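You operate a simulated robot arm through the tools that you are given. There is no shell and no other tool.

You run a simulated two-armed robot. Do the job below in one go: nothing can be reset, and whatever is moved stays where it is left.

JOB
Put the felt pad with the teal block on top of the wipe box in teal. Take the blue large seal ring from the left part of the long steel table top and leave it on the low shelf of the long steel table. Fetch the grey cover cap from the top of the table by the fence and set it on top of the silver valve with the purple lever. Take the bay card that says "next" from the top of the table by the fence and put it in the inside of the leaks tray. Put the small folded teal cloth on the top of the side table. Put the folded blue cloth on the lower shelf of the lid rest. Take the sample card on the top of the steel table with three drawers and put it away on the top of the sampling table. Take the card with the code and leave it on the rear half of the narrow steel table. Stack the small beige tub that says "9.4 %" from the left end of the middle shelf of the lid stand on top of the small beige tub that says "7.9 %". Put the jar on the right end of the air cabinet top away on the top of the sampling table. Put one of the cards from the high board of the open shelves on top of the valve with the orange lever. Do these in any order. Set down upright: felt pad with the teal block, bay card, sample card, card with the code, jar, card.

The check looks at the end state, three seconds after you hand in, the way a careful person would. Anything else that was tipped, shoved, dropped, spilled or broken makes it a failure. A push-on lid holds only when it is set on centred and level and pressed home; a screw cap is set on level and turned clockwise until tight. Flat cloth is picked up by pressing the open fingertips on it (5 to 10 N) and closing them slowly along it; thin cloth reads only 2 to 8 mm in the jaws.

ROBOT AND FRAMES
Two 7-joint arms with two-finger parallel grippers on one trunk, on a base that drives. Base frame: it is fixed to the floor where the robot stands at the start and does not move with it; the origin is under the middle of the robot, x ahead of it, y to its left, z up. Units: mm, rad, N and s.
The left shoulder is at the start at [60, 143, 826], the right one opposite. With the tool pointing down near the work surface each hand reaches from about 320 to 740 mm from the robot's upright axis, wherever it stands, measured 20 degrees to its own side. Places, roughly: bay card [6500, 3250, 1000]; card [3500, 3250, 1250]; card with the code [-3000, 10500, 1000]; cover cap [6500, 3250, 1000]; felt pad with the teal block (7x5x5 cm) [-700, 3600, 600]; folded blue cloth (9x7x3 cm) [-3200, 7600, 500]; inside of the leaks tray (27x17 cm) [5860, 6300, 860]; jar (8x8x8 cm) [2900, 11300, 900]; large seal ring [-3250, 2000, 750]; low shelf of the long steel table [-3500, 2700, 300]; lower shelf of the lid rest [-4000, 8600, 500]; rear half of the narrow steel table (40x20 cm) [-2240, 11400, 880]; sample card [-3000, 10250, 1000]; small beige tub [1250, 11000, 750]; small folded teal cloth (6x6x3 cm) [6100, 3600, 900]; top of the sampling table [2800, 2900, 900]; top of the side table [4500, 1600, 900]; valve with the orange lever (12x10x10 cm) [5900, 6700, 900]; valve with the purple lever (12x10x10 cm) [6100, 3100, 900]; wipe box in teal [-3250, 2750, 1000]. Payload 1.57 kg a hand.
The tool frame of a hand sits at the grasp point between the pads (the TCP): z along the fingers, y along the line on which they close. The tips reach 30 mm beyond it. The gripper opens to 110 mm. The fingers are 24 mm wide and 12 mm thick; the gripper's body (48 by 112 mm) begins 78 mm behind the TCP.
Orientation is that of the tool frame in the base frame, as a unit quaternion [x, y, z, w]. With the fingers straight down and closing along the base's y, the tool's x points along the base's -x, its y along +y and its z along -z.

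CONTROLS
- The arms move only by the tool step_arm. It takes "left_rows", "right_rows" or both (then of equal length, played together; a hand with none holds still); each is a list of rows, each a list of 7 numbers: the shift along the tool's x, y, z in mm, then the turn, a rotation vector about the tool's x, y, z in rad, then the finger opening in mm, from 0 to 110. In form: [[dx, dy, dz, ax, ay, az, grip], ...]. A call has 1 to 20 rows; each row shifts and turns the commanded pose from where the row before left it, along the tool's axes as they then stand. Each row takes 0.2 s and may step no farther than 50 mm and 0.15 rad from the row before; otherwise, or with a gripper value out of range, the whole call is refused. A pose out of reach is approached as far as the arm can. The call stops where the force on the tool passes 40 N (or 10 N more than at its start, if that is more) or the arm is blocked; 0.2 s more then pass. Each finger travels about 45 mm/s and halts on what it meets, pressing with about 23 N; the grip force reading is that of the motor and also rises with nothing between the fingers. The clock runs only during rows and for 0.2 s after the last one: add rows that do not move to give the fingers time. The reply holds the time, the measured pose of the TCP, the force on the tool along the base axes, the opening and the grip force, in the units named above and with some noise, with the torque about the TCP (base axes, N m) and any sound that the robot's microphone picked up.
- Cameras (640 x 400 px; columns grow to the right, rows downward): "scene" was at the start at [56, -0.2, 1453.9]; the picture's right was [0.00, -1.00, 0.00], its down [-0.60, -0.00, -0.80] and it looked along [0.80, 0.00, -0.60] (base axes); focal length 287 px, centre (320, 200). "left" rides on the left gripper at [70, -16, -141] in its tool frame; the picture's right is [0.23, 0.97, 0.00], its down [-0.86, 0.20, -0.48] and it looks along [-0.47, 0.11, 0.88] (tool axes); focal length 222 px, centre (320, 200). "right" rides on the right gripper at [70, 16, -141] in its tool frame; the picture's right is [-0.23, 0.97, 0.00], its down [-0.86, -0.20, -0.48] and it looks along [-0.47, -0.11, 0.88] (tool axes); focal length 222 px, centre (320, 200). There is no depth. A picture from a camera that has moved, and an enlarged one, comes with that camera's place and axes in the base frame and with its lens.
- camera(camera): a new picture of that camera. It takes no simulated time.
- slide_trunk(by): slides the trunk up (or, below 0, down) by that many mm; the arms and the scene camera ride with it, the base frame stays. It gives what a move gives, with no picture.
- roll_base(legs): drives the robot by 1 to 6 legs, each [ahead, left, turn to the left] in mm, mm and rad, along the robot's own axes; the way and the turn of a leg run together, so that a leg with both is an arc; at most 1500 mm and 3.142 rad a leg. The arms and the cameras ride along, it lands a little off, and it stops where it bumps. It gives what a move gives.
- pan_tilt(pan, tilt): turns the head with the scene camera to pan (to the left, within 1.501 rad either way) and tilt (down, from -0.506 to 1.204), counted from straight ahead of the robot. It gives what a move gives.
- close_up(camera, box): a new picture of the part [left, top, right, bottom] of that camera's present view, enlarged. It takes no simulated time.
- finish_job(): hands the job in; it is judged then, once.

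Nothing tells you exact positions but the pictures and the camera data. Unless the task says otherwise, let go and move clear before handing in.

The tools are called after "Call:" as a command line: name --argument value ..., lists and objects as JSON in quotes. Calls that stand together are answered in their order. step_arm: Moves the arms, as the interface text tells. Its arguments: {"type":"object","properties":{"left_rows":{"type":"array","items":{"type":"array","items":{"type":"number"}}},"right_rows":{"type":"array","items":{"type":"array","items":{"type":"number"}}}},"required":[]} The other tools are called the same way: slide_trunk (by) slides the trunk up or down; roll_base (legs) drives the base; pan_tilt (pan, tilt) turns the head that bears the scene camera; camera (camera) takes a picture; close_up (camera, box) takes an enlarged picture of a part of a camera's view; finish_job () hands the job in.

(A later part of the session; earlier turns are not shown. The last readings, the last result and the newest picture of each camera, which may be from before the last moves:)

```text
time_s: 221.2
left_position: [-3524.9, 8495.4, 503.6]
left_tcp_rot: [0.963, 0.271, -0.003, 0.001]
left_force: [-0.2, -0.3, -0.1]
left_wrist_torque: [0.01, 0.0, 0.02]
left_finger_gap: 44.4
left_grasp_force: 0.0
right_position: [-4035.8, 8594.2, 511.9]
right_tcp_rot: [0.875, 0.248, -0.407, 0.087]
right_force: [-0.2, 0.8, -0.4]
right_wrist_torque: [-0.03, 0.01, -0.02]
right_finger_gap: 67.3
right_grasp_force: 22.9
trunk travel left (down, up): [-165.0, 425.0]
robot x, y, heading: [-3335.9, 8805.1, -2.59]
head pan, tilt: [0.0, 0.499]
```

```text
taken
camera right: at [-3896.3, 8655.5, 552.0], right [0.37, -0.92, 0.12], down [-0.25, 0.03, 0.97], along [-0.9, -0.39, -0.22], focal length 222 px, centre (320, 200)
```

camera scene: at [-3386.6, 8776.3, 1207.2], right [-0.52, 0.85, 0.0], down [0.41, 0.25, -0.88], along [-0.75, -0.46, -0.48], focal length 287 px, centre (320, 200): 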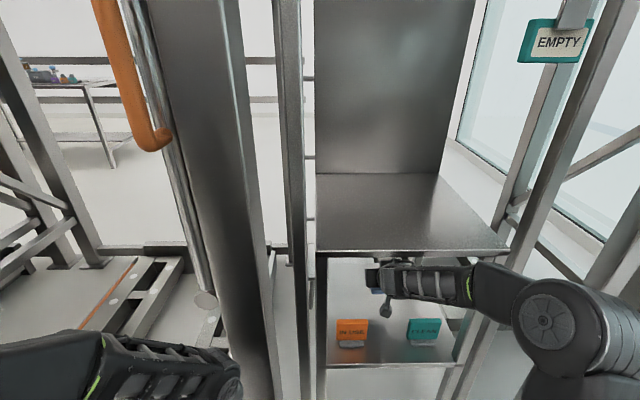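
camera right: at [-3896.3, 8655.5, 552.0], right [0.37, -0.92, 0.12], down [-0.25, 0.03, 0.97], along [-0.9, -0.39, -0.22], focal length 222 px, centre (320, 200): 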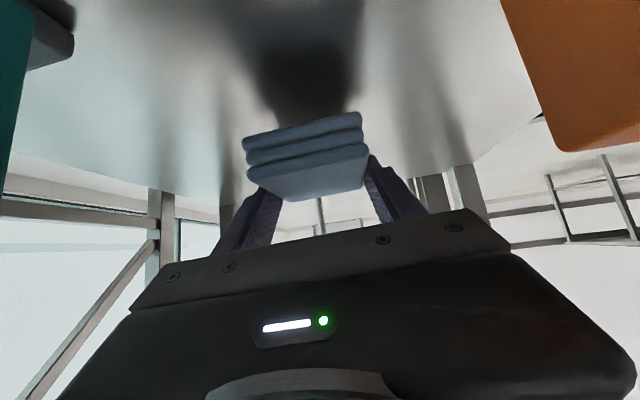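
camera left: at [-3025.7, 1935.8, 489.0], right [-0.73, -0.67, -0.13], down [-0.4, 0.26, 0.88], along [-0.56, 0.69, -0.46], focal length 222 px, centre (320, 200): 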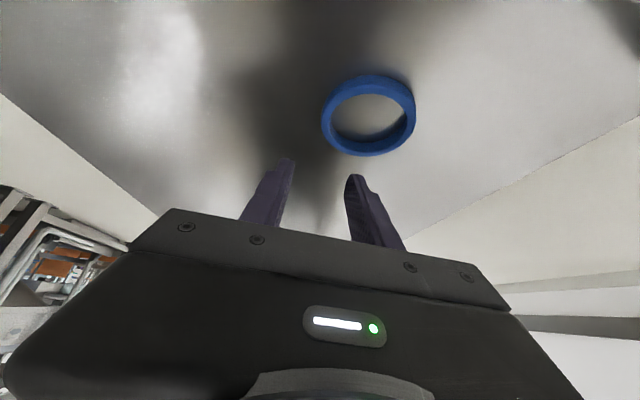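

Call:
step_arm --right_rows '[[2.3, 0, 2, 0, 0, 0, 40], [2.3, 0, 2, 0, 0, 0, 40]]'

Call:
step_arm --right_rows '[[2.3, 0, 2, 0, 0, 0, 40]]'

Call:
step_arm --right_rows '[[2.3, 0, 2, 0, 0, 0, 40]]'

Call:
camera --camera "right"

```text
time_s: 221.8
left_position: [-3524.7, 8494.7, 503.6]
left_tcp_rot: [0.963, 0.27, -0.003, 0.001]
left_force: [-1.4, 0.1, 0.4]
left_wrist_torque: [0.02, 0.0, 0.01]
left_finger_gap: 43.7
left_grasp_force: 0.1
right_position: [-4034.4, 8592.5, 506.6]
right_tcp_rot: [0.875, 0.248, -0.407, 0.088]
right_force: [-0.5, -0.2, -0.4]
right_wrist_torque: [-0.01, -0.01, -0.02]
right_finger_gap: 67.3
right_grasp_force: 22.9
trunk travel left (down, up): [-165.0, 425.0]
robot x, y, heading: [-3334.6, 8806.6, -2.59]
head pan, tilt: [0.0, 0.499]
```

```text
time_s: 222.2
left_position: [-3525.8, 8495.9, 503.4]
left_tcp_rot: [0.963, 0.271, -0.004, 0.0]
left_force: [-1.0, 0.0, 0.2]
left_wrist_torque: [0.0, 0.03, -0.03]
left_finger_gap: 43.9
left_grasp_force: 0.0
right_position: [-4034.9, 8593.2, 504.2]
right_tcp_rot: [0.875, 0.248, -0.407, 0.088]
right_force: [-0.6, -0.9, -0.4]
right_wrist_torque: [-0.03, 0.02, 0.06]
right_finger_gap: 67.4
right_grasp_force: 22.9
trunk travel left (down, up): [-165.0, 425.0]
robot x, y, heading: [-3331.3, 8810.0, -2.593]
head pan, tilt: [0.0, 0.499]
```

```text
time_s: 222.6
left_position: [-3525.1, 8494.9, 502.5]
left_tcp_rot: [0.963, 0.271, -0.004, 0.001]
left_force: [-0.8, 0.3, 0.2]
left_wrist_torque: [-0.01, 0.0, 0.01]
left_finger_gap: 44.3
left_grasp_force: 0.0
right_position: [-4035.5, 8594.3, 501.3]
right_tcp_rot: [0.875, 0.248, -0.406, 0.088]
right_force: [-0.2, 0.2, -1.2]
right_wrist_torque: [0.01, -0.01, 0.02]
right_finger_gap: 67.3
right_grasp_force: 23.1
trunk travel left (down, up): [-165.0, 425.0]
robot x, y, heading: [-3335.0, 8809.0, -2.596]
head pan, tilt: [0.0, 0.499]
```

```text
taken
camera right: at [-3895.7, 8656.5, 540.4], right [0.37, -0.92, 0.12], down [-0.25, 0.03, 0.97], along [-0.9, -0.39, -0.22], focal length 222 px, centre (320, 200)
```

right: 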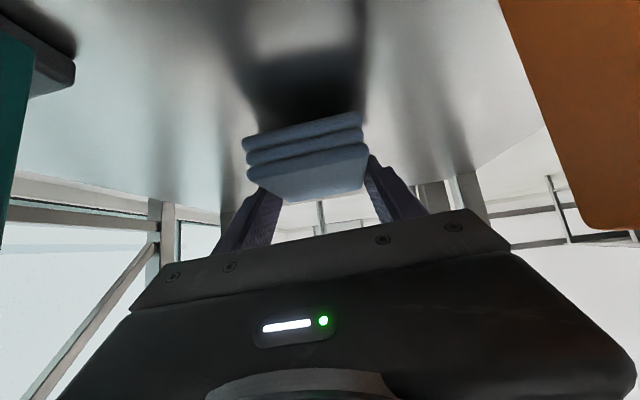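

Call:
step_arm --right_rows '[[2.3, 0, 2, 0, 0, 0, 40], [2.3, 0, 2, 0, 0, 0, 40]]'

Call:
step_arm --right_rows '[[2.3, 0, 2, 0, 0, 0, 40]]'

Call:
camera --camera "right"

```text
time_s: 223.2
left_position: [-3525.6, 8495.1, 503.0]
left_tcp_rot: [0.963, 0.271, -0.003, 0.0]
left_force: [-0.5, -0.5, 0.6]
left_wrist_torque: [0.01, 0.02, 0.03]
left_finger_gap: 43.7
left_grasp_force: 0.0
right_position: [-4034.7, 8593.7, 493.3]
right_tcp_rot: [0.875, 0.248, -0.406, 0.088]
right_force: [0.6, -0.2, 0.0]
right_wrist_torque: [-0.03, -0.01, 0.01]
right_finger_gap: 66.9
right_grasp_force: 22.3
trunk travel left (down, up): [-165.0, 425.0]
robot x, y, heading: [-3334.7, 8804.8, -2.593]
head pan, tilt: [0.0, 0.499]
```

```text
time_s: 223.6
left_position: [-3525.2, 8495.4, 502.3]
left_tcp_rot: [0.962, 0.272, -0.005, 0.001]
left_force: [-0.5, -0.8, 0.5]
left_wrist_torque: [-0.01, 0.0, -0.01]
left_finger_gap: 44.1
left_grasp_force: 0.0
right_position: [-4035.9, 8594.2, 492.3]
right_tcp_rot: [0.874, 0.247, -0.408, 0.087]
right_force: [1.2, 1.6, 6.9]
right_wrist_torque: [-0.32, 0.1, 0.0]
right_finger_gap: 67.0
right_grasp_force: 22.4
trunk travel left (down, up): [-165.0, 425.0]
robot x, y, heading: [-3333.0, 8810.9, -2.597]
head pan, tilt: [0.0, 0.499]
```

```text
taken
camera right: at [-3896.4, 8655.9, 532.1], right [0.37, -0.92, 0.12], down [-0.25, 0.03, 0.97], along [-0.9, -0.39, -0.21], focal length 222 px, centre (320, 200)
```

right: 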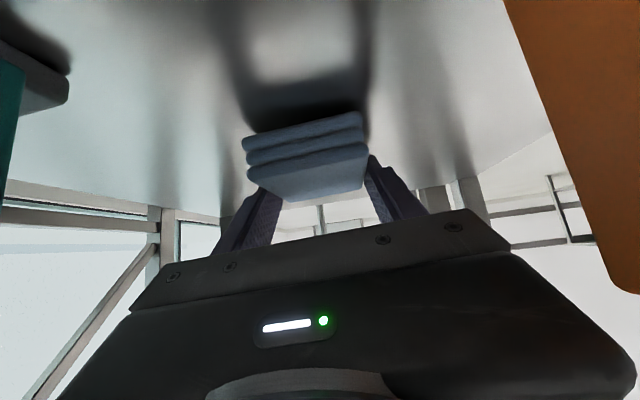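

Touched down (≈7 N). I open slowly and lift straight up, then check.

Call:
step_arm --right_rows '[[0, 0, 0, 0, 0, 0, 70], [0, 0, 0, 0, 0, 0, 78], [0, 0, 0, 0, 0, 0, 86], [0, 0, 0, 0, 0, 0, 92], [0, 0, 0, 0, 0, 0, 92], [-7.5, 0, -6.6, 0, 0, 0, 92], [-15, 0, -13.2, 0, 0, 0, 92], [-15, 0, -13.2, 0, 0, 0, 92], [-15, 0, -13.2, 0, 0, 0, 92]]'

Call:
camera --camera "right"

Call:
close_up --camera "scene" --box '[300, 220, 520, 400]'

```text
time_s: 225.6
left_position: [-3524.6, 8495.1, 502.5]
left_tcp_rot: [0.962, 0.273, -0.004, 0.0]
left_force: [0.1, 0.4, -0.1]
left_wrist_torque: [0.01, 0.02, 0.01]
left_finger_gap: 44.1
left_grasp_force: 0.1
right_position: [-4034.2, 8592.3, 561.8]
right_tcp_rot: [0.875, 0.247, -0.407, 0.088]
right_force: [-0.7, 0.0, -0.1]
right_wrist_torque: [0.03, 0.03, -0.01]
right_finger_gap: 92.0
right_grasp_force: 0.0
trunk travel left (down, up): [-165.0, 425.0]
robot x, y, heading: [-3336.9, 8809.5, -2.591]
head pan, tilt: [0.0, 0.499]
```

```text
taken
camera right: at [-3894.8, 8653.8, 601.1], right [0.37, -0.92, 0.13], down [-0.25, 0.03, 0.97], along [-0.9, -0.39, -0.22], focal length 222 px, centre (320, 200)
```

right: 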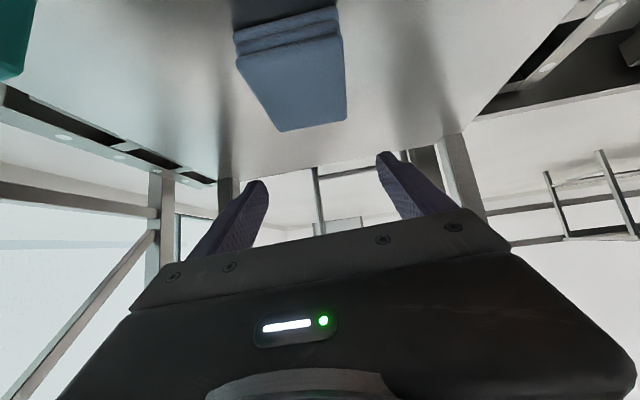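

```text
2.22 times, centred on (410, 310) of scene
camera zoom: at [-3386.7, 8776.2, 1207.1], right [-0.52, 0.85, 0.0], down [0.41, 0.25, -0.88], along [-0.75, -0.46, -0.48], focal length 638 px, centre (120, -44)
```

zoom: 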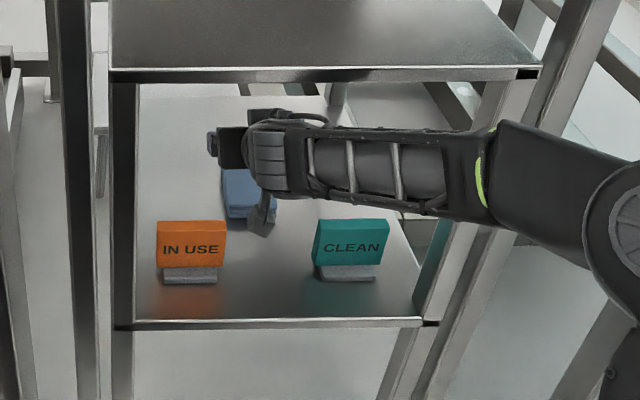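

The cloth lies neatly on the lower shelf behind the signs. I lift a little more (below the upper shelf) and back out.

Call:
step_arm --right_rows '[[-15, 0, -13.2, 0, 0, 0, 70], [-11, 0, -10, 0, 0, 0, 50]]'

Call:
roll_base --legs '[[-600, 0, 0]]'

Call:
camera --camera "scene"

```text
time_s: 226.2
left_position: [-3525.3, 8494.7, 502.4]
left_tcp_rot: [0.962, 0.272, -0.003, 0.0]
left_force: [-0.2, 0.6, -0.4]
left_wrist_torque: [0.02, 0.0, 0.0]
left_finger_gap: 44.1
left_grasp_force: 0.0
right_position: [-4033.3, 8591.3, 596.0]
right_tcp_rot: [0.875, 0.248, -0.406, 0.088]
right_force: [-1.0, -0.1, 0.0]
right_wrist_torque: [0.0, -0.01, -0.04]
right_finger_gap: 50.3
right_grasp_force: 0.1
trunk travel left (down, up): [-165.0, 425.0]
robot x, y, heading: [-3335.7, 8808.8, -2.594]
head pan, tilt: [0.0, 0.499]
```

```text
time_s: 229.5
left_position: [-3028.5, 8800.0, 501.8]
left_tcp_rot: [0.965, 0.261, -0.004, 0.0]
left_force: [0.1, -0.2, -0.6]
left_wrist_torque: [0.0, 0.03, 0.01]
left_finger_gap: 44.0
left_grasp_force: 0.1
right_position: [-3534.8, 8907.1, 595.5]
right_tcp_rot: [0.877, 0.24, -0.408, 0.084]
right_force: [0.3, 0.6, 0.9]
right_wrist_torque: [0.01, -0.04, -0.03]
right_finger_gap: 50.1
right_grasp_force: 0.0
trunk travel left (down, up): [-165.0, 425.0]
robot x, y, heading: [-2827.9, 9108.2, -2.607]
head pan, tilt: [0.0, 0.499]
```

```text
taken
camera scene: at [-2883.5, 9078.6, 1207.2], right [-0.5, 0.86, 0.0], down [0.41, 0.24, -0.88], along [-0.76, -0.44, -0.48], focal length 287 px, centre (320, 200)
```

scene: 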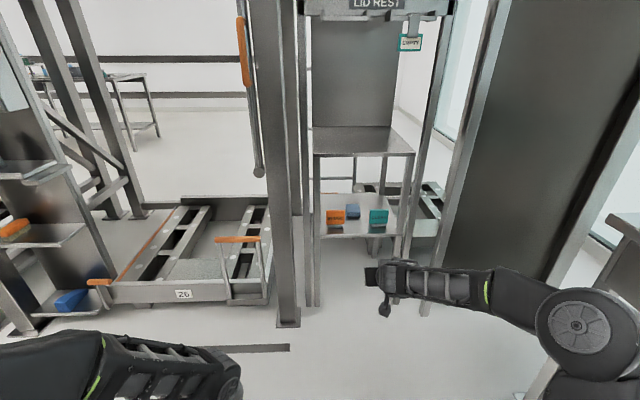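

The cloth task is done. Next the cards on the three-drawer table: I bring the right hand back to a compact vertical pose, step away from the table and turn to face it.

Call:
step_arm --right_rows '[[32, 0, -36, 0, 0, 0, 50], [32, 0, -36, 0, 0, 0, 50], [32, 0, -36, 0, 0, 0, 50], [32, 0, -36, 0, 0, 0, 50], [0, 0, 0, 0, 0.147, 0, 50], [0, 0, 0, 0, 0.147, 0, 50], [0, 0, 0, 0, 0.147, 0, 50], [0, 0, 0, 0, 0.147, 0, 50], [0, 0, 0, 0, 0.147, 0, 50], [0, 0, 0, 0, 0.147, 0, 50], [45, 0, 0, 0, 0, 0, 50], [45, 0, 0, 0, 0, 0, 50], [30, 0, 0, 0, 0, 0, 50]]'

Call:
slide_trunk --by 400

Call:
roll_base --legs '[[0, 600, 0], [0, 0, -1.55]]'

Call:
pan_tilt --pan 0.0 --tilt 0.4

Call:
camera --camera "scene"

```text
time_s: 232.3
left_position: [-3026.6, 8799.3, 503.6]
left_tcp_rot: [0.965, 0.262, -0.004, 0.0]
left_force: [0.0, -0.5, 0.4]
left_wrist_torque: [-0.01, -0.01, -0.01]
left_finger_gap: 44.2
left_grasp_force: 0.1
right_position: [-3262.5, 9058.5, 598.7]
right_tcp_rot: [0.968, 0.251, 0.006, -0.026]
right_force: [-0.2, 0.1, 0.7]
right_wrist_torque: [0.02, -0.01, 0.0]
right_finger_gap: 50.1
right_grasp_force: 0.0
trunk travel left (down, up): [-165.0, 425.0]
robot x, y, heading: [-2828.8, 9109.6, -2.613]
head pan, tilt: [0.0, 0.499]
```

```text
time_s: 236.1
left_position: [-3028.8, 8799.9, 901.9]
left_tcp_rot: [0.965, 0.261, -0.004, 0.0]
left_force: [0.7, 0.0, -0.3]
left_wrist_torque: [-0.02, -0.04, 0.0]
left_finger_gap: 44.1
left_grasp_force: 0.1
right_position: [-3263.8, 9057.9, 998.4]
right_tcp_rot: [0.967, 0.252, 0.006, -0.026]
right_force: [-0.9, 0.5, -0.3]
right_wrist_torque: [0.0, -0.03, 0.06]
right_finger_gap: 49.9
right_grasp_force: 0.1
trunk travel left (down, up): [-565.0, 25.0]
robot x, y, heading: [-2832.2, 9110.7, -2.611]
head pan, tilt: [0.0, 0.499]
```

```text
time_s: 243.4
left_position: [-2828.7, 8751.9, 902.3]
left_tcp_rot: [0.879, -0.477, -0.003, -0.004]
left_force: [0.1, -0.1, -0.2]
left_wrist_torque: [-0.01, 0.01, -0.01]
left_finger_gap: 43.9
left_grasp_force: 0.0
right_position: [-2581.9, 9000.4, 998.3]
right_tcp_rot: [0.874, -0.485, 0.022, -0.014]
right_force: [-0.6, -0.6, -0.4]
right_wrist_torque: [-0.01, 0.01, 0.0]
right_finger_gap: 50.0
right_grasp_force: 0.0
trunk travel left (down, up): [-565.0, 25.0]
robot x, y, heading: [-2512.0, 8574.2, 2.144]
head pan, tilt: [0.0, 0.499]
```

```text
time_s: 244.0
left_position: [-2828.0, 8752.4, 902.4]
left_tcp_rot: [0.879, -0.477, -0.003, -0.003]
left_force: [0.4, 0.1, 0.1]
left_wrist_torque: [0.03, 0.01, 0.0]
left_finger_gap: 44.1
left_grasp_force: 0.0
right_position: [-2582.5, 9001.3, 998.9]
right_tcp_rot: [0.874, -0.486, 0.022, -0.015]
right_force: [-0.7, -0.3, -0.1]
right_wrist_torque: [0.02, 0.0, 0.04]
right_finger_gap: 49.7
right_grasp_force: 0.0
trunk travel left (down, up): [-565.0, 25.0]
robot x, y, heading: [-2511.2, 8571.8, 2.144]
head pan, tilt: [0.0, 0.4]
```

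```text
taken
camera scene: at [-2545.3, 8621.7, 1616.3], right [0.84, 0.54, 0.0], down [0.21, -0.33, -0.92], along [-0.5, 0.77, -0.39], focal length 287 px, centre (320, 200)
```

scene: 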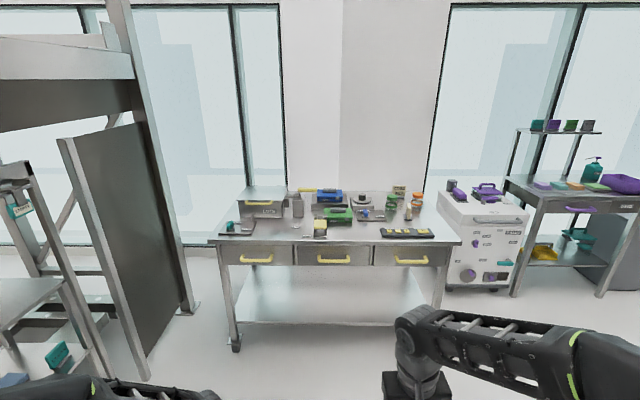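

Call:
close_up --camera "scene" --box '[200, 170, 460, 260]'

Call:
close_up --camera "scene" --box '[360, 170, 460, 250]'

Call:
close_up --camera "scene" --box '[490, 100, 640, 240]'

```text
2.46 times, centred on (330, 215) of scene
camera zoom: at [-2545.3, 8621.7, 1616.3], right [0.84, 0.54, 0.0], down [0.21, -0.33, -0.92], along [-0.5, 0.77, -0.39], focal length 707 px, centre (295, 163)
```

zoom: 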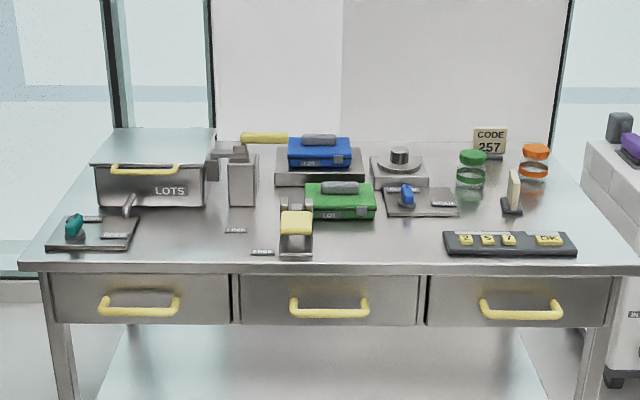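

```text
5.00 times, centred on (410, 210) of scene
camera zoom: at [-2545.3, 8621.7, 1616.3], right [0.84, 0.54, 0.0], down [0.21, -0.33, -0.92], along [-0.5, 0.77, -0.39], focal length 1436 px, centre (-130, 150)
```

zoom: 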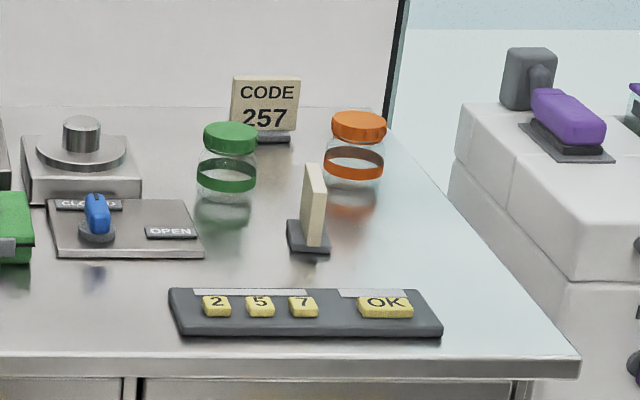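

```text
2.86 times, centred on (565, 170) of scene
camera zoom: at [-2545.3, 8621.7, 1616.3], right [0.84, 0.54, 0.0], down [0.21, -0.33, -0.92], along [-0.5, 0.77, -0.39], focal length 821 px, centre (-380, 286)
```

zoom: 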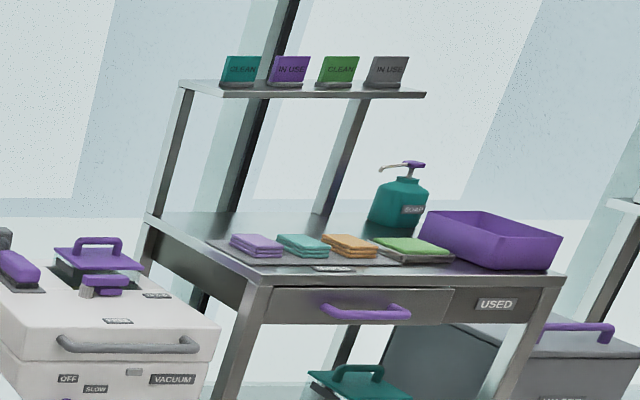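

The card "CODE 257" stands at the rear right of the drawer table behind a green and an orange jar; an edge-on beige card stands nearer (likely the sample card). I check my own base's footprint to know how close I can stand.

Call:
pan_tilt --pan 0.0 --tilt 1.2

Call:
camera --camera "scene"

```text
time_s: 245.2
left_position: [-2829.6, 8752.7, 903.0]
left_tcp_rot: [0.879, -0.477, -0.003, -0.002]
left_force: [0.2, -0.2, 0.8]
left_wrist_torque: [0.01, 0.0, 0.01]
left_finger_gap: 44.1
left_grasp_force: 0.1
right_position: [-2582.4, 9000.6, 998.4]
right_tcp_rot: [0.874, -0.485, 0.022, -0.014]
right_force: [0.1, 0.0, -0.6]
right_wrist_torque: [0.04, 0.03, 0.0]
right_finger_gap: 49.9
right_grasp_force: 0.0
trunk travel left (down, up): [-565.0, 25.0]
robot x, y, heading: [-2511.6, 8569.9, 2.15]
head pan, tilt: [0.0, 1.201]
```

```text
taken
camera scene: at [-2525.3, 8591.0, 1553.5], right [0.84, 0.54, 0.0], down [0.51, -0.78, -0.36], along [-0.2, 0.3, -0.93], focal length 287 px, centre (320, 200)
```

scene: 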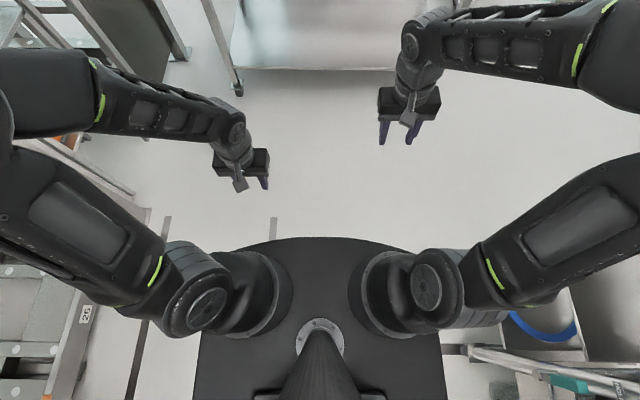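

The table's right end (u≈3076) is open, with the vacuum box further back, so I can reach both cards by standing at the right end facing −u. I raise the left hand, turn left, and move there.

Call:
step_arm --left_rows '[[0, 0, -45, 0, 0, 0, 44], [0, 0, -45, 0, 0, 0, 44], [0, 0, -40, 0, 0, 0, 44]]'

Call:
roll_base --legs '[[0, 0, 1.547], [0, -700, 0], [-1250, 0, 0]]'

Call:
pan_tilt --pan -0.6 --tilt 0.5

Call:
camera --camera "scene"

```text
time_s: 246.0
left_position: [-2827.6, 8751.3, 1033.7]
left_tcp_rot: [0.878, -0.478, -0.003, -0.003]
left_force: [-0.1, -0.1, -0.7]
left_wrist_torque: [-0.02, 0.0, 0.01]
left_finger_gap: 43.9
left_grasp_force: 0.0
right_position: [-2580.2, 9001.1, 999.4]
right_tcp_rot: [0.875, -0.484, 0.023, -0.015]
right_force: [-1.1, 0.1, -0.1]
right_wrist_torque: [0.01, 0.0, 0.02]
right_finger_gap: 50.3
right_grasp_force: 0.0
trunk travel left (down, up): [-565.0, 25.0]
robot x, y, heading: [-2506.5, 8570.2, 2.145]
head pan, tilt: [0.0, 1.201]
```

```text
time_s: 259.6
left_position: [-1948.0, 9491.1, 1034.3]
left_tcp_rot: [0.971, 0.238, -0.004, 0.0]
left_force: [0.9, 0.7, 0.8]
left_wrist_torque: [0.01, 0.02, 0.03]
left_finger_gap: 44.1
left_grasp_force: 0.0
right_position: [-2172.4, 9759.9, 998.7]
right_tcp_rot: [0.973, 0.228, 0.007, -0.025]
right_force: [-0.1, -0.3, 0.2]
right_wrist_torque: [0.0, 0.0, -0.01]
right_finger_gap: 49.9
right_grasp_force: 0.0
trunk travel left (down, up): [-565.0, 25.0]
robot x, y, heading: [-1733.3, 9787.4, -2.663]
head pan, tilt: [0.0, 1.201]
```

```text
time_s: 260.6
left_position: [-1948.6, 9491.4, 1034.0]
left_tcp_rot: [0.971, 0.238, -0.003, 0.0]
left_force: [0.0, -0.2, -0.3]
left_wrist_torque: [0.01, 0.04, 0.04]
left_finger_gap: 44.1
left_grasp_force: 0.1
right_position: [-2173.0, 9759.9, 997.1]
right_tcp_rot: [0.973, 0.228, 0.006, -0.025]
right_force: [-0.7, 0.1, -0.4]
right_wrist_torque: [-0.01, -0.01, 0.02]
right_finger_gap: 50.2
right_grasp_force: 0.1
trunk travel left (down, up): [-565.0, 25.0]
robot x, y, heading: [-1737.8, 9788.4, -2.665]
head pan, tilt: [-0.6, 0.499]
```

```text
taken
camera scene: at [-1801.0, 9814.2, 1607.1], right [0.12, 0.99, 0.0], down [0.48, -0.06, -0.88], along [-0.87, 0.1, -0.48], focal length 287 px, centre (320, 200)
```

scene: 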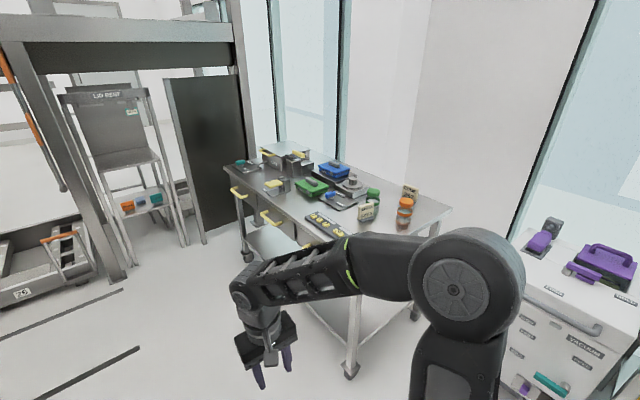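

I now see the right end of the drawer table. I zoom on the cards from here.

Call:
close_up --camera "scene" --box '[300, 150, 460, 250]'

```text
4.00 times, centred on (380, 200) of scene
camera zoom: at [-1801.0, 9814.2, 1607.1], right [0.12, 0.99, 0.0], down [0.48, -0.06, -0.88], along [-0.87, 0.1, -0.48], focal length 1149 px, centre (80, 200)
```

zoom: 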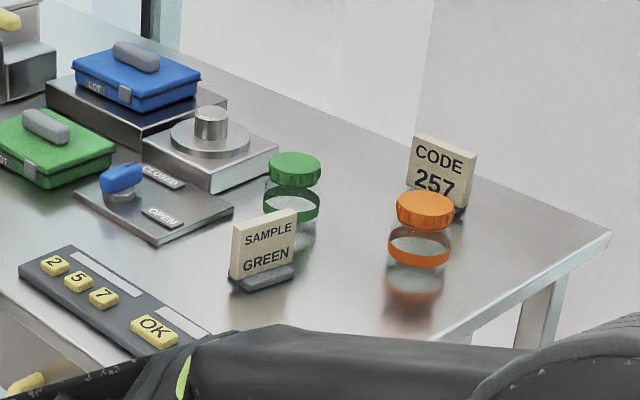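

I see "SAMPLE GREEN" (facing +u, at about −2940, 10180) and "CODE 257" (facing −v, at about −3090, 10465); table top ≈850. I drive to the table's right end.

Call:
roll_base --legs '[[0, 0, 0.078], [130, 0, 0], [0, -700, 0]]'

Call:
pan_tilt --pan -0.2 --tilt 0.65

Call:
camera --camera "scene"

```text
time_s: 265.8
left_position: [-2404.6, 10000.6, 1034.3]
left_tcp_rot: [0.961, 0.278, -0.003, 0.001]
left_force: [-0.3, 0.4, -0.6]
left_wrist_torque: [-0.02, -0.03, 0.05]
left_finger_gap: 44.0
left_grasp_force: 0.0
right_position: [-2649.5, 10250.2, 998.1]
right_tcp_rot: [0.963, 0.268, 0.006, -0.026]
right_force: [-0.6, -1.3, -0.2]
right_wrist_torque: [-0.02, -0.01, 0.02]
right_finger_gap: 50.0
right_grasp_force: 0.0
trunk travel left (down, up): [-565.0, 25.0]
robot x, y, heading: [-2217.7, 10314.7, -2.579]
head pan, tilt: [-0.6, 0.499]
```

```text
time_s: 266.7
left_position: [-2403.8, 10000.4, 1033.7]
left_tcp_rot: [0.961, 0.277, -0.003, 0.0]
left_force: [0.3, 0.7, 0.3]
left_wrist_torque: [0.0, 0.01, 0.02]
left_finger_gap: 44.4
left_grasp_force: 0.0
right_position: [-2649.3, 10251.1, 998.3]
right_tcp_rot: [0.963, 0.268, 0.006, -0.027]
right_force: [0.6, -0.8, -0.3]
right_wrist_torque: [-0.01, -0.02, 0.02]
right_finger_gap: 50.0
right_grasp_force: 0.1
trunk travel left (down, up): [-565.0, 25.0]
robot x, y, heading: [-2215.4, 10312.6, -2.578]
head pan, tilt: [-0.201, 0.649]
```

```text
taken
camera scene: at [-2273.9, 10300.5, 1593.8], right [-0.35, 0.94, 0.0], down [0.57, 0.21, -0.8], along [-0.75, -0.28, -0.6], focal length 287 px, centre (320, 200)
```

scene: 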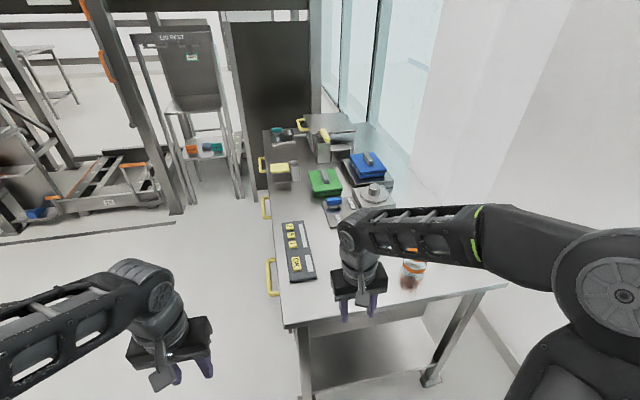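

Another 320 mm to the right brings me level with the cards; then I look with the wrist camera too.

Call:
roll_base --legs '[[0, -320, 0], [60, 0, -0.01]]'

Call:
step_arm --left_rows '[[0, 0, -40, 0, 0, 0, 44], [0, 0, -20, 0, 0, 0, 44]]' --right_rows '[[0, 0, -40, 0, 0, 0, 44], [0, 0, -40, 0, 0, 0, 44]]'

Call:
camera --camera "scene"

Call:
camera --camera "right"

Call:
camera --camera "left"

```text
time_s: 268.6
left_position: [-2517.5, 10193.7, 1033.3]
left_tcp_rot: [0.958, 0.287, -0.004, 0.001]
left_force: [0.4, 0.2, 1.0]
left_wrist_torque: [-0.01, 0.0, -0.01]
left_finger_gap: 44.2
left_grasp_force: 0.1
right_position: [-2767.3, 10439.0, 998.9]
right_tcp_rot: [0.961, 0.276, 0.004, -0.027]
right_force: [-0.2, 0.1, 0.1]
right_wrist_torque: [0.0, 0.01, -0.02]
right_finger_gap: 50.0
right_grasp_force: 0.1
trunk travel left (down, up): [-565.0, 25.0]
robot x, y, heading: [-2335.5, 10512.0, -2.567]
head pan, tilt: [-0.201, 0.649]
stopped in leg 1: the robot was blocked; the commanded pose is now the measured one
```

```text
time_s: 269.2
left_position: [-2517.9, 10196.2, 1093.6]
left_tcp_rot: [0.958, 0.287, -0.004, 0.001]
left_force: [0.4, -0.5, 0.7]
left_wrist_torque: [-0.02, 0.0, 0.0]
left_finger_gap: 43.9
left_grasp_force: 0.0
right_position: [-2768.7, 10435.8, 1077.9]
right_tcp_rot: [0.961, 0.275, 0.007, -0.026]
right_force: [-0.4, -0.3, 0.2]
right_wrist_torque: [-0.01, -0.02, 0.0]
right_finger_gap: 44.0
right_grasp_force: 0.1
trunk travel left (down, up): [-565.0, 25.0]
robot x, y, heading: [-2337.7, 10512.6, -2.559]
head pan, tilt: [-0.201, 0.649]
```

```text
taken
camera scene: at [-2394.0, 10496.9, 1593.7], right [-0.37, 0.93, 0.0], down [0.56, 0.22, -0.8], along [-0.74, -0.29, -0.6], focal length 287 px, centre (320, 200)
```

scene: 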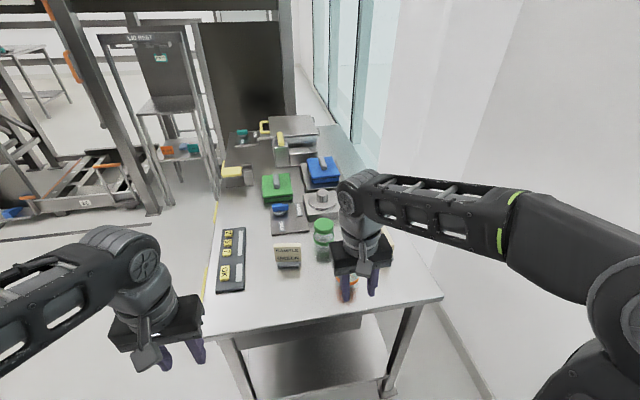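

```text
taken
camera right: at [-2701.1, 10451.6, 1220.5], right [0.32, -0.94, -0.05], down [-0.83, -0.31, 0.47], along [-0.46, -0.11, -0.88], focal length 222 px, centre (320, 200)
```

right: 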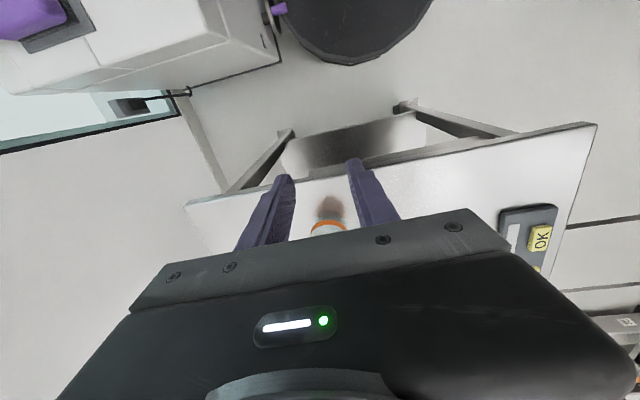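

```text
taken
camera left: at [-2467.0, 10248.9, 1236.4], right [0.72, -0.69, 0.0], down [-0.6, -0.63, 0.48], along [-0.34, -0.35, -0.87], focal length 222 px, centre (320, 200)
```

left: 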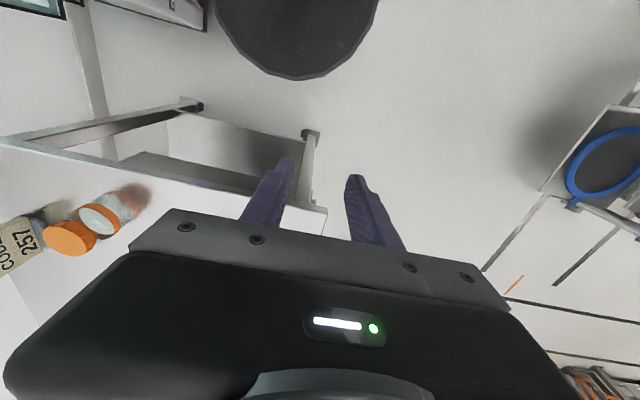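

The base bumped the vacuum box (base radius ≈330 mm). I back off 20 mm from it, square up and move 90 mm forward; the code card is then at about f 565, 370 to the right, still within reach.

Call:
roll_base --legs '[[0, 25, 0], [85, 0, -0.027]]'

Call:
pan_tilt --pan -0.4 --tilt 0.7

Call:
camera --camera "scene"

```text
time_s: 270.7
left_position: [-2587.8, 10135.3, 1093.1]
left_tcp_rot: [0.963, 0.271, -0.003, 0.0]
left_force: [0.3, 0.0, -0.6]
left_wrist_torque: [0.04, -0.05, 0.01]
left_finger_gap: 44.0
left_grasp_force: 0.0
right_position: [-2831.8, 10380.9, 1076.4]
right_tcp_rot: [0.965, 0.26, 0.007, -0.027]
right_force: [0.3, 0.7, -1.1]
right_wrist_torque: [0.05, -0.03, -0.01]
right_finger_gap: 44.2
right_grasp_force: 0.0
trunk travel left (down, up): [-565.0, 25.0]
robot x, y, heading: [-2397.6, 10441.7, -2.594]
head pan, tilt: [-0.201, 0.649]
```

```text
time_s: 271.4
left_position: [-2587.5, 10135.0, 1094.4]
left_tcp_rot: [0.962, 0.272, -0.003, 0.0]
left_force: [0.2, -0.5, -0.4]
left_wrist_torque: [-0.01, 0.01, 0.0]
left_finger_gap: 44.0
left_grasp_force: 0.0
right_position: [-2831.0, 10381.0, 1077.2]
right_tcp_rot: [0.965, 0.261, 0.005, -0.028]
right_force: [0.2, -0.8, 0.5]
right_wrist_torque: [0.01, 0.02, -0.02]
right_finger_gap: 44.1
right_grasp_force: 0.1
trunk travel left (down, up): [-565.0, 25.0]
robot x, y, heading: [-2394.5, 10443.0, -2.585]
head pan, tilt: [-0.4, 0.7]
```

```text
taken
camera scene: at [-2456.0, 10448.4, 1589.5], right [-0.15, 0.99, 0.0], down [0.64, 0.1, -0.77], along [-0.76, -0.11, -0.64], focal length 287 px, centre (320, 200)
```

scene: 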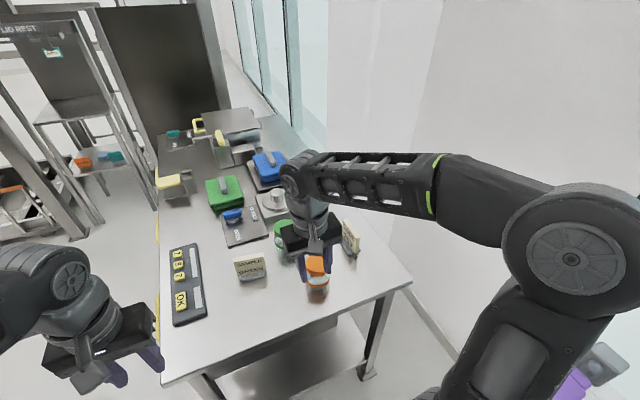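

Call:
close_up --camera "scene" --box '[220, 200, 400, 310]'

Call:
camera --camera "right"

```text
3.56 times, centred on (310, 255) of scene
camera zoom: at [-2456.0, 10448.4, 1589.5], right [-0.15, 0.99, 0.0], down [0.64, 0.1, -0.77], along [-0.76, -0.11, -0.64], focal length 1021 px, centre (356, 4)
```

zoom: 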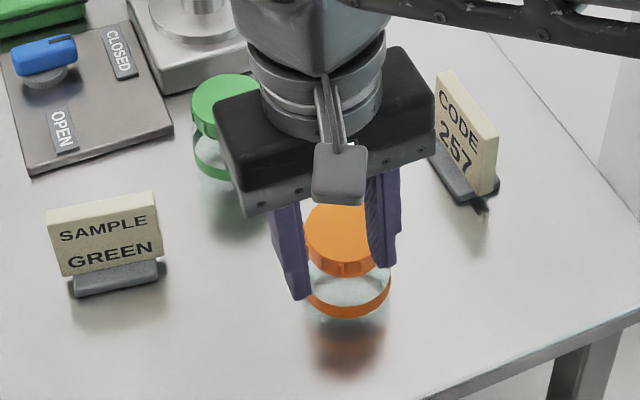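

```text
taken
camera right: at [-2762.2, 10395.8, 1220.5], right [0.29, -0.95, -0.05], down [-0.84, -0.28, 0.47], along [-0.46, -0.09, -0.88], focal length 222 px, centre (320, 200)
```

right: 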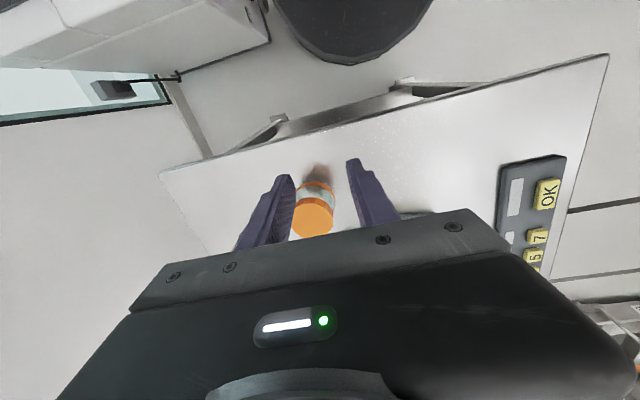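

Code card centre is about (−3090, 10453), normal along v. I level the right tool and move it above the card at safe height.

Call:
step_arm --right_rows '[[0, 0, 0, -0.06, 0, 0, 44], [-31.3, -32.1, 0, 0, 0, 0, 44], [-31.3, -32.1, 0, 0, 0, 0, 44], [-31.3, -32.1, 0, 0, 0, 0, 44], [-31.3, -32.1, 0, 0, 0, 0, 44], [-31.3, -32.1, 0, 0, 0, 0, 44], [-31.3, -32.1, 0, 0, 0, 0, 44]]'

Call:
camera --camera "right"

Call:
close_up --camera "scene" --box '[240, 140, 440, 310]'

```text
time_s: 273.0
left_position: [-2587.4, 10134.6, 1093.7]
left_tcp_rot: [0.963, 0.27, -0.003, -0.001]
left_force: [0.0, -0.6, -0.3]
left_wrist_torque: [0.0, 0.0, -0.04]
left_finger_gap: 44.3
left_grasp_force: 0.0
right_position: [-3077.9, 10451.8, 1069.1]
right_tcp_rot: [0.965, 0.262, 0.013, 0.002]
right_force: [1.0, 0.2, 0.0]
right_wrist_torque: [0.02, 0.01, 0.01]
right_finger_gap: 43.8
right_grasp_force: 0.0
right hand out of reach, approached as far as the arm can: row 7
trunk travel left (down, up): [-565.0, 25.0]
robot x, y, heading: [-2395.4, 10444.1, -2.598]
head pan, tilt: [-0.4, 0.7]
```

```text
taken
camera right: at [-3013.2, 10472.9, 1213.6], right [0.29, -0.96, 0.01], down [-0.85, -0.26, 0.46], along [-0.43, -0.14, -0.89], focal length 222 px, centre (320, 200)
```

right: 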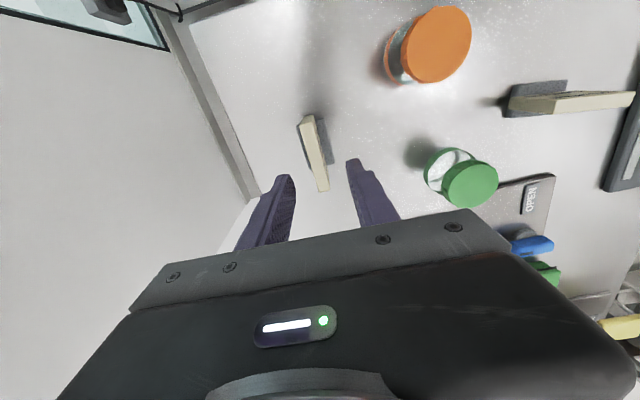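

```text
2.35 times, centred on (340, 225) of scene
camera zoom: at [-2456.0, 10447.4, 1589.5], right [-0.15, 0.99, 0.0], down [0.64, 0.1, -0.76], along [-0.76, -0.11, -0.64], focal length 676 px, centre (273, 141)
```

zoom: 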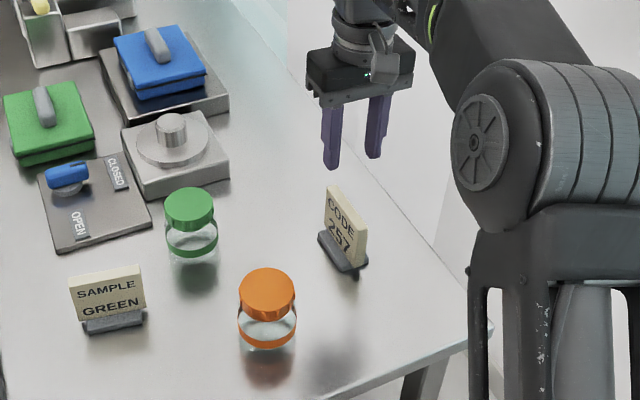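

The card is nearly under the TCP (about 7 mm to the right). I correct and lower 90 mm, then look.

Call:
step_arm --right_rows '[[0, -5, 40, 0, 0, 0, 44], [0, 0, 40, 0, 0, 0, 44]]'

Call:
camera --camera "right"

```text
time_s: 273.6
left_position: [-2588.3, 10135.6, 1093.4]
left_tcp_rot: [0.963, 0.27, -0.003, 0.0]
left_force: [1.1, -0.3, 0.7]
left_wrist_torque: [0.02, -0.02, 0.03]
left_finger_gap: 43.8
left_grasp_force: 0.1
right_position: [-3078.2, 10458.2, 988.2]
right_tcp_rot: [0.965, 0.261, 0.013, 0.002]
right_force: [0.3, -0.1, 0.4]
right_wrist_torque: [0.02, 0.02, 0.06]
right_finger_gap: 43.8
right_grasp_force: 0.0
trunk travel left (down, up): [-565.0, 25.0]
robot x, y, heading: [-2397.8, 10447.7, -2.593]
head pan, tilt: [-0.4, 0.7]
```

```text
taken
camera right: at [-3015.9, 10479.2, 1132.5], right [0.29, -0.96, 0.01], down [-0.85, -0.26, 0.45], along [-0.43, -0.14, -0.89], focal length 222 px, centre (320, 200)
```

right: 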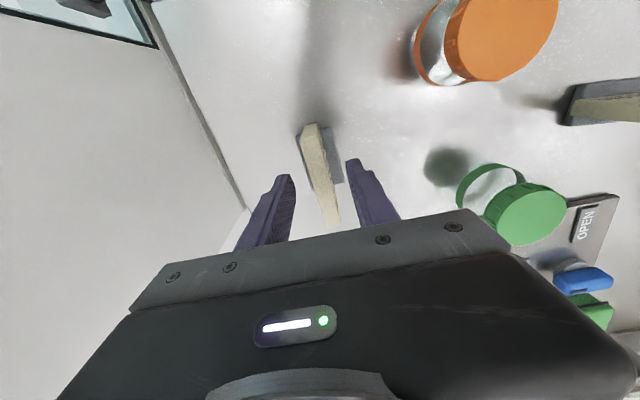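

Card is centred and parallel to the fingers. I lower 60 mm and close gently.

Call:
step_arm --right_rows '[[0, 0, 30, 0, 0, 0, 44], [0, 0, 30, 0, 0, 0, 44]]'

Call:
camera --camera "right"

Call:
close_up --camera "scene" --box '[240, 140, 440, 310]'

```text
time_s: 274.2
left_position: [-2588.2, 10135.8, 1094.7]
left_tcp_rot: [0.963, 0.271, -0.004, 0.0]
left_force: [-0.2, 0.2, 0.3]
left_wrist_torque: [-0.02, -0.02, 0.02]
left_finger_gap: 43.8
left_grasp_force: 0.1
right_position: [-3078.4, 10457.5, 929.3]
right_tcp_rot: [0.965, 0.26, 0.013, 0.003]
right_force: [0.2, -0.1, 0.2]
right_wrist_torque: [0.01, -0.04, 0.02]
right_finger_gap: 44.0
right_grasp_force: 0.0
trunk travel left (down, up): [-565.0, 25.0]
robot x, y, heading: [-2398.5, 10449.3, -2.598]
head pan, tilt: [-0.4, 0.7]
```

```text
taken
camera right: at [-3014.4, 10478.9, 1073.4], right [0.29, -0.96, 0.01], down [-0.85, -0.26, 0.45], along [-0.43, -0.14, -0.89], focal length 222 px, centre (320, 200)
```

right: 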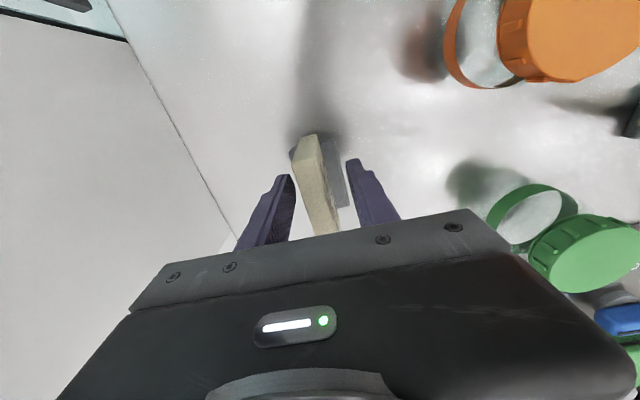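

```text
2.35 times, centred on (340, 225) of scene
camera zoom: at [-2456.5, 10448.3, 1589.5], right [-0.15, 0.99, 0.0], down [0.64, 0.1, -0.76], along [-0.76, -0.11, -0.64], focal length 676 px, centre (273, 141)
```

zoom: 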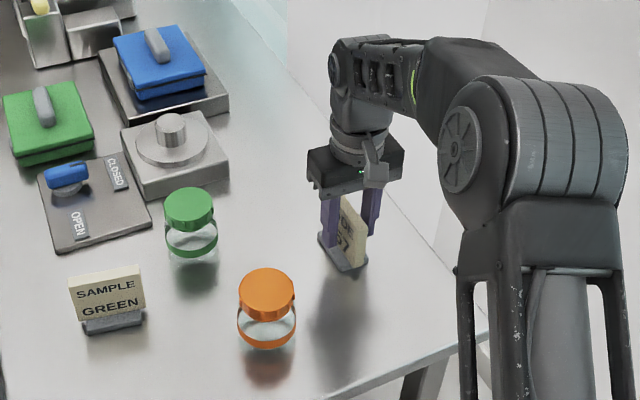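

Fingers straddle the card. I close.

Call:
step_arm --right_rows '[[0, 0, 0, 0, 0, 0, 34], [0, 0, 0, 0, 0, 0, 26], [0, 0, 0, 0, 0, 0, 18], [0, 0, 0, 0, 0, 0, 10], [0, 0, 0, 0, 0, 0, 4], [0, 0, 0, 0, 0, 0, 4]]'

Call:
step_arm --right_rows '[[0, 0, -20, 0, 0, 0, 4], [0, 0, -30, 0, 0, 0, 4]]'

Call:
camera --camera "right"

Call:
close_up --camera "scene" --box '[240, 140, 440, 310]'

```text
time_s: 275.6
left_position: [-2586.8, 10135.4, 1093.4]
left_tcp_rot: [0.963, 0.271, -0.005, 0.0]
left_force: [0.3, -0.9, 0.1]
left_wrist_torque: [-0.01, -0.02, -0.01]
left_finger_gap: 44.0
left_grasp_force: 0.1
right_position: [-3076.2, 10457.9, 929.7]
right_tcp_rot: [0.965, 0.26, 0.013, 0.002]
right_force: [-0.8, 0.1, 0.0]
right_wrist_torque: [0.05, 0.03, 0.0]
right_finger_gap: 15.6
right_grasp_force: 22.6
trunk travel left (down, up): [-565.0, 25.0]
robot x, y, heading: [-2396.5, 10445.3, -2.593]
head pan, tilt: [-0.4, 0.7]
```

```text
time_s: 276.2
left_position: [-2587.4, 10134.7, 1094.4]
left_tcp_rot: [0.963, 0.271, -0.004, 0.001]
left_force: [0.7, 0.1, -0.1]
left_wrist_torque: [0.0, -0.01, 0.0]
left_finger_gap: 43.6
left_grasp_force: 0.0
right_position: [-3078.6, 10458.1, 980.2]
right_tcp_rot: [0.965, 0.261, 0.014, 0.002]
right_force: [0.7, 0.9, -0.8]
right_wrist_torque: [0.05, -0.03, 0.01]
right_finger_gap: 15.8
right_grasp_force: 22.7
trunk travel left (down, up): [-565.0, 25.0]
robot x, y, heading: [-2397.0, 10445.8, -2.594]
head pan, tilt: [-0.4, 0.7]
```

```text
taken
camera right: at [-3014.6, 10480.0, 1124.5], right [0.29, -0.96, 0.01], down [-0.85, -0.26, 0.45], along [-0.43, -0.14, -0.89], focal length 222 px, centre (320, 200)
```

right: 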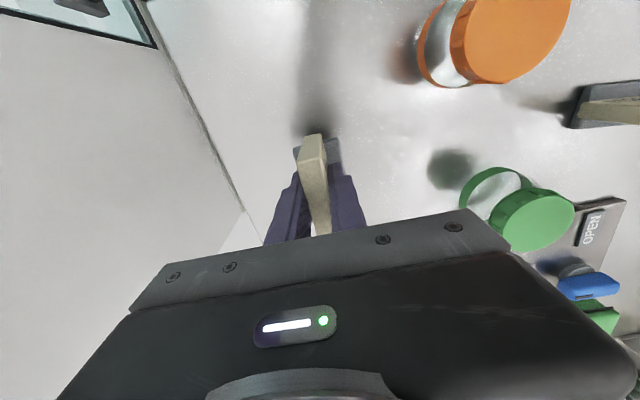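

```text
2.35 times, centred on (340, 225) of scene
camera zoom: at [-2455.9, 10448.5, 1589.4], right [-0.15, 0.99, 0.0], down [0.64, 0.1, -0.77], along [-0.76, -0.11, -0.64], focal length 676 px, centre (273, 141)
```

zoom: 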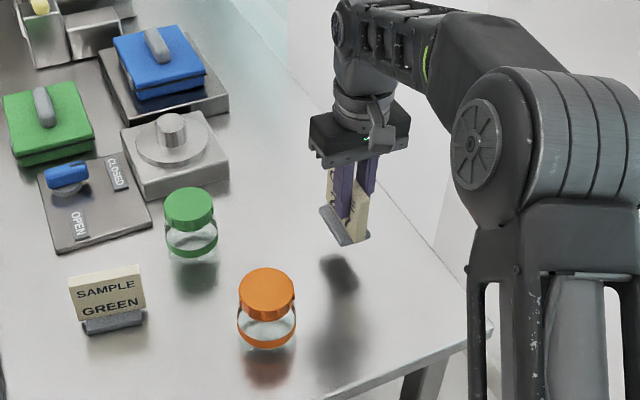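

The code card is held upright. I lift it and pull the right hand back over the jars, then drive around to the table's front, where the sample card (normal along u) can be gripped by the left hand.

Call:
step_arm --right_rows '[[10, 5, -40, 0, 0, 0, 4], [20, 10, -40, 0, 0, 0, 4], [35, 30, -15, 0, 0, 0, 4], [35, 30, 0, 0, 0, 0, 4], [35, 30, 0, 0, 0, 0, 4], [30, 20, 0, 0, 0, 0, 4]]'

Call:
roll_base --legs '[[-300, 0, 0], [0, 850, 0], [0, 0, -1.55]]'

Call:
pan_tilt --pan 0.2 --tilt 0.55

Call:
camera --camera "scene"

```text
time_s: 277.6
left_position: [-2587.3, 10135.8, 1094.3]
left_tcp_rot: [0.963, 0.271, -0.004, 0.0]
left_force: [-0.2, 0.2, 0.1]
left_wrist_torque: [0.0, 0.03, 0.02]
left_finger_gap: 44.0
left_grasp_force: 0.0
right_position: [-2875.6, 10432.9, 1080.6]
right_tcp_rot: [0.965, 0.261, 0.013, 0.004]
right_force: [0.0, 0.4, -0.6]
right_wrist_torque: [-0.02, -0.03, 0.01]
right_finger_gap: 15.6
right_grasp_force: 23.0
trunk travel left (down, up): [-565.0, 25.0]
robot x, y, heading: [-2395.9, 10443.3, -2.594]
head pan, tilt: [-0.4, 0.7]
```

```text
time_s: 283.5
left_position: [-1892.9, 9643.2, 1093.5]
left_tcp_rot: [0.937, 0.348, -0.003, 0.001]
left_force: [-0.4, 0.9, 0.6]
left_wrist_torque: [-0.01, -0.03, 0.0]
left_finger_gap: 44.0
left_grasp_force: 0.0
right_position: [-2224.4, 9888.8, 1080.6]
right_tcp_rot: [0.941, 0.337, 0.015, 0.002]
right_force: [0.2, -0.2, -1.7]
right_wrist_torque: [0.03, -0.05, 0.01]
right_finger_gap: 15.6
right_grasp_force: 23.4
trunk travel left (down, up): [-565.0, 25.0]
robot x, y, heading: [-1752.0, 9976.4, -2.434]
head pan, tilt: [-0.4, 0.7]
stopped in leg 2: the robot was blocked; the commanded pose is now the measured one
```

```text
time_s: 284.5
left_position: [-1891.2, 9642.5, 1094.0]
left_tcp_rot: [0.938, 0.347, -0.004, 0.001]
left_force: [-0.4, -1.2, -0.4]
left_wrist_torque: [0.0, 0.0, 0.0]
left_finger_gap: 43.9
left_grasp_force: 0.1
right_position: [-2223.5, 9887.9, 1080.6]
right_tcp_rot: [0.942, 0.337, 0.014, 0.001]
right_force: [-0.6, -0.5, -0.8]
right_wrist_torque: [-0.01, 0.01, -0.01]
right_finger_gap: 15.5
right_grasp_force: 22.9
trunk travel left (down, up): [-565.0, 25.0]
robot x, y, heading: [-1753.8, 9977.7, -2.436]
head pan, tilt: [0.201, 0.55]
```

```text
taken
camera scene: at [-1785.7, 9927.8, 1602.6], right [-0.79, 0.62, 0.0], down [0.32, 0.41, -0.85], along [-0.52, -0.67, -0.52], focal length 287 px, centre (320, 200)
```

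scene: 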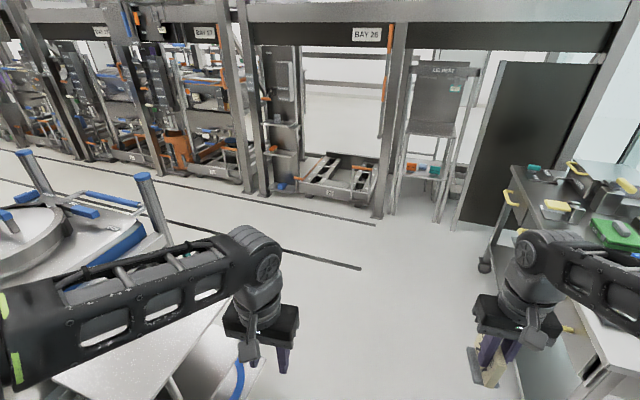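

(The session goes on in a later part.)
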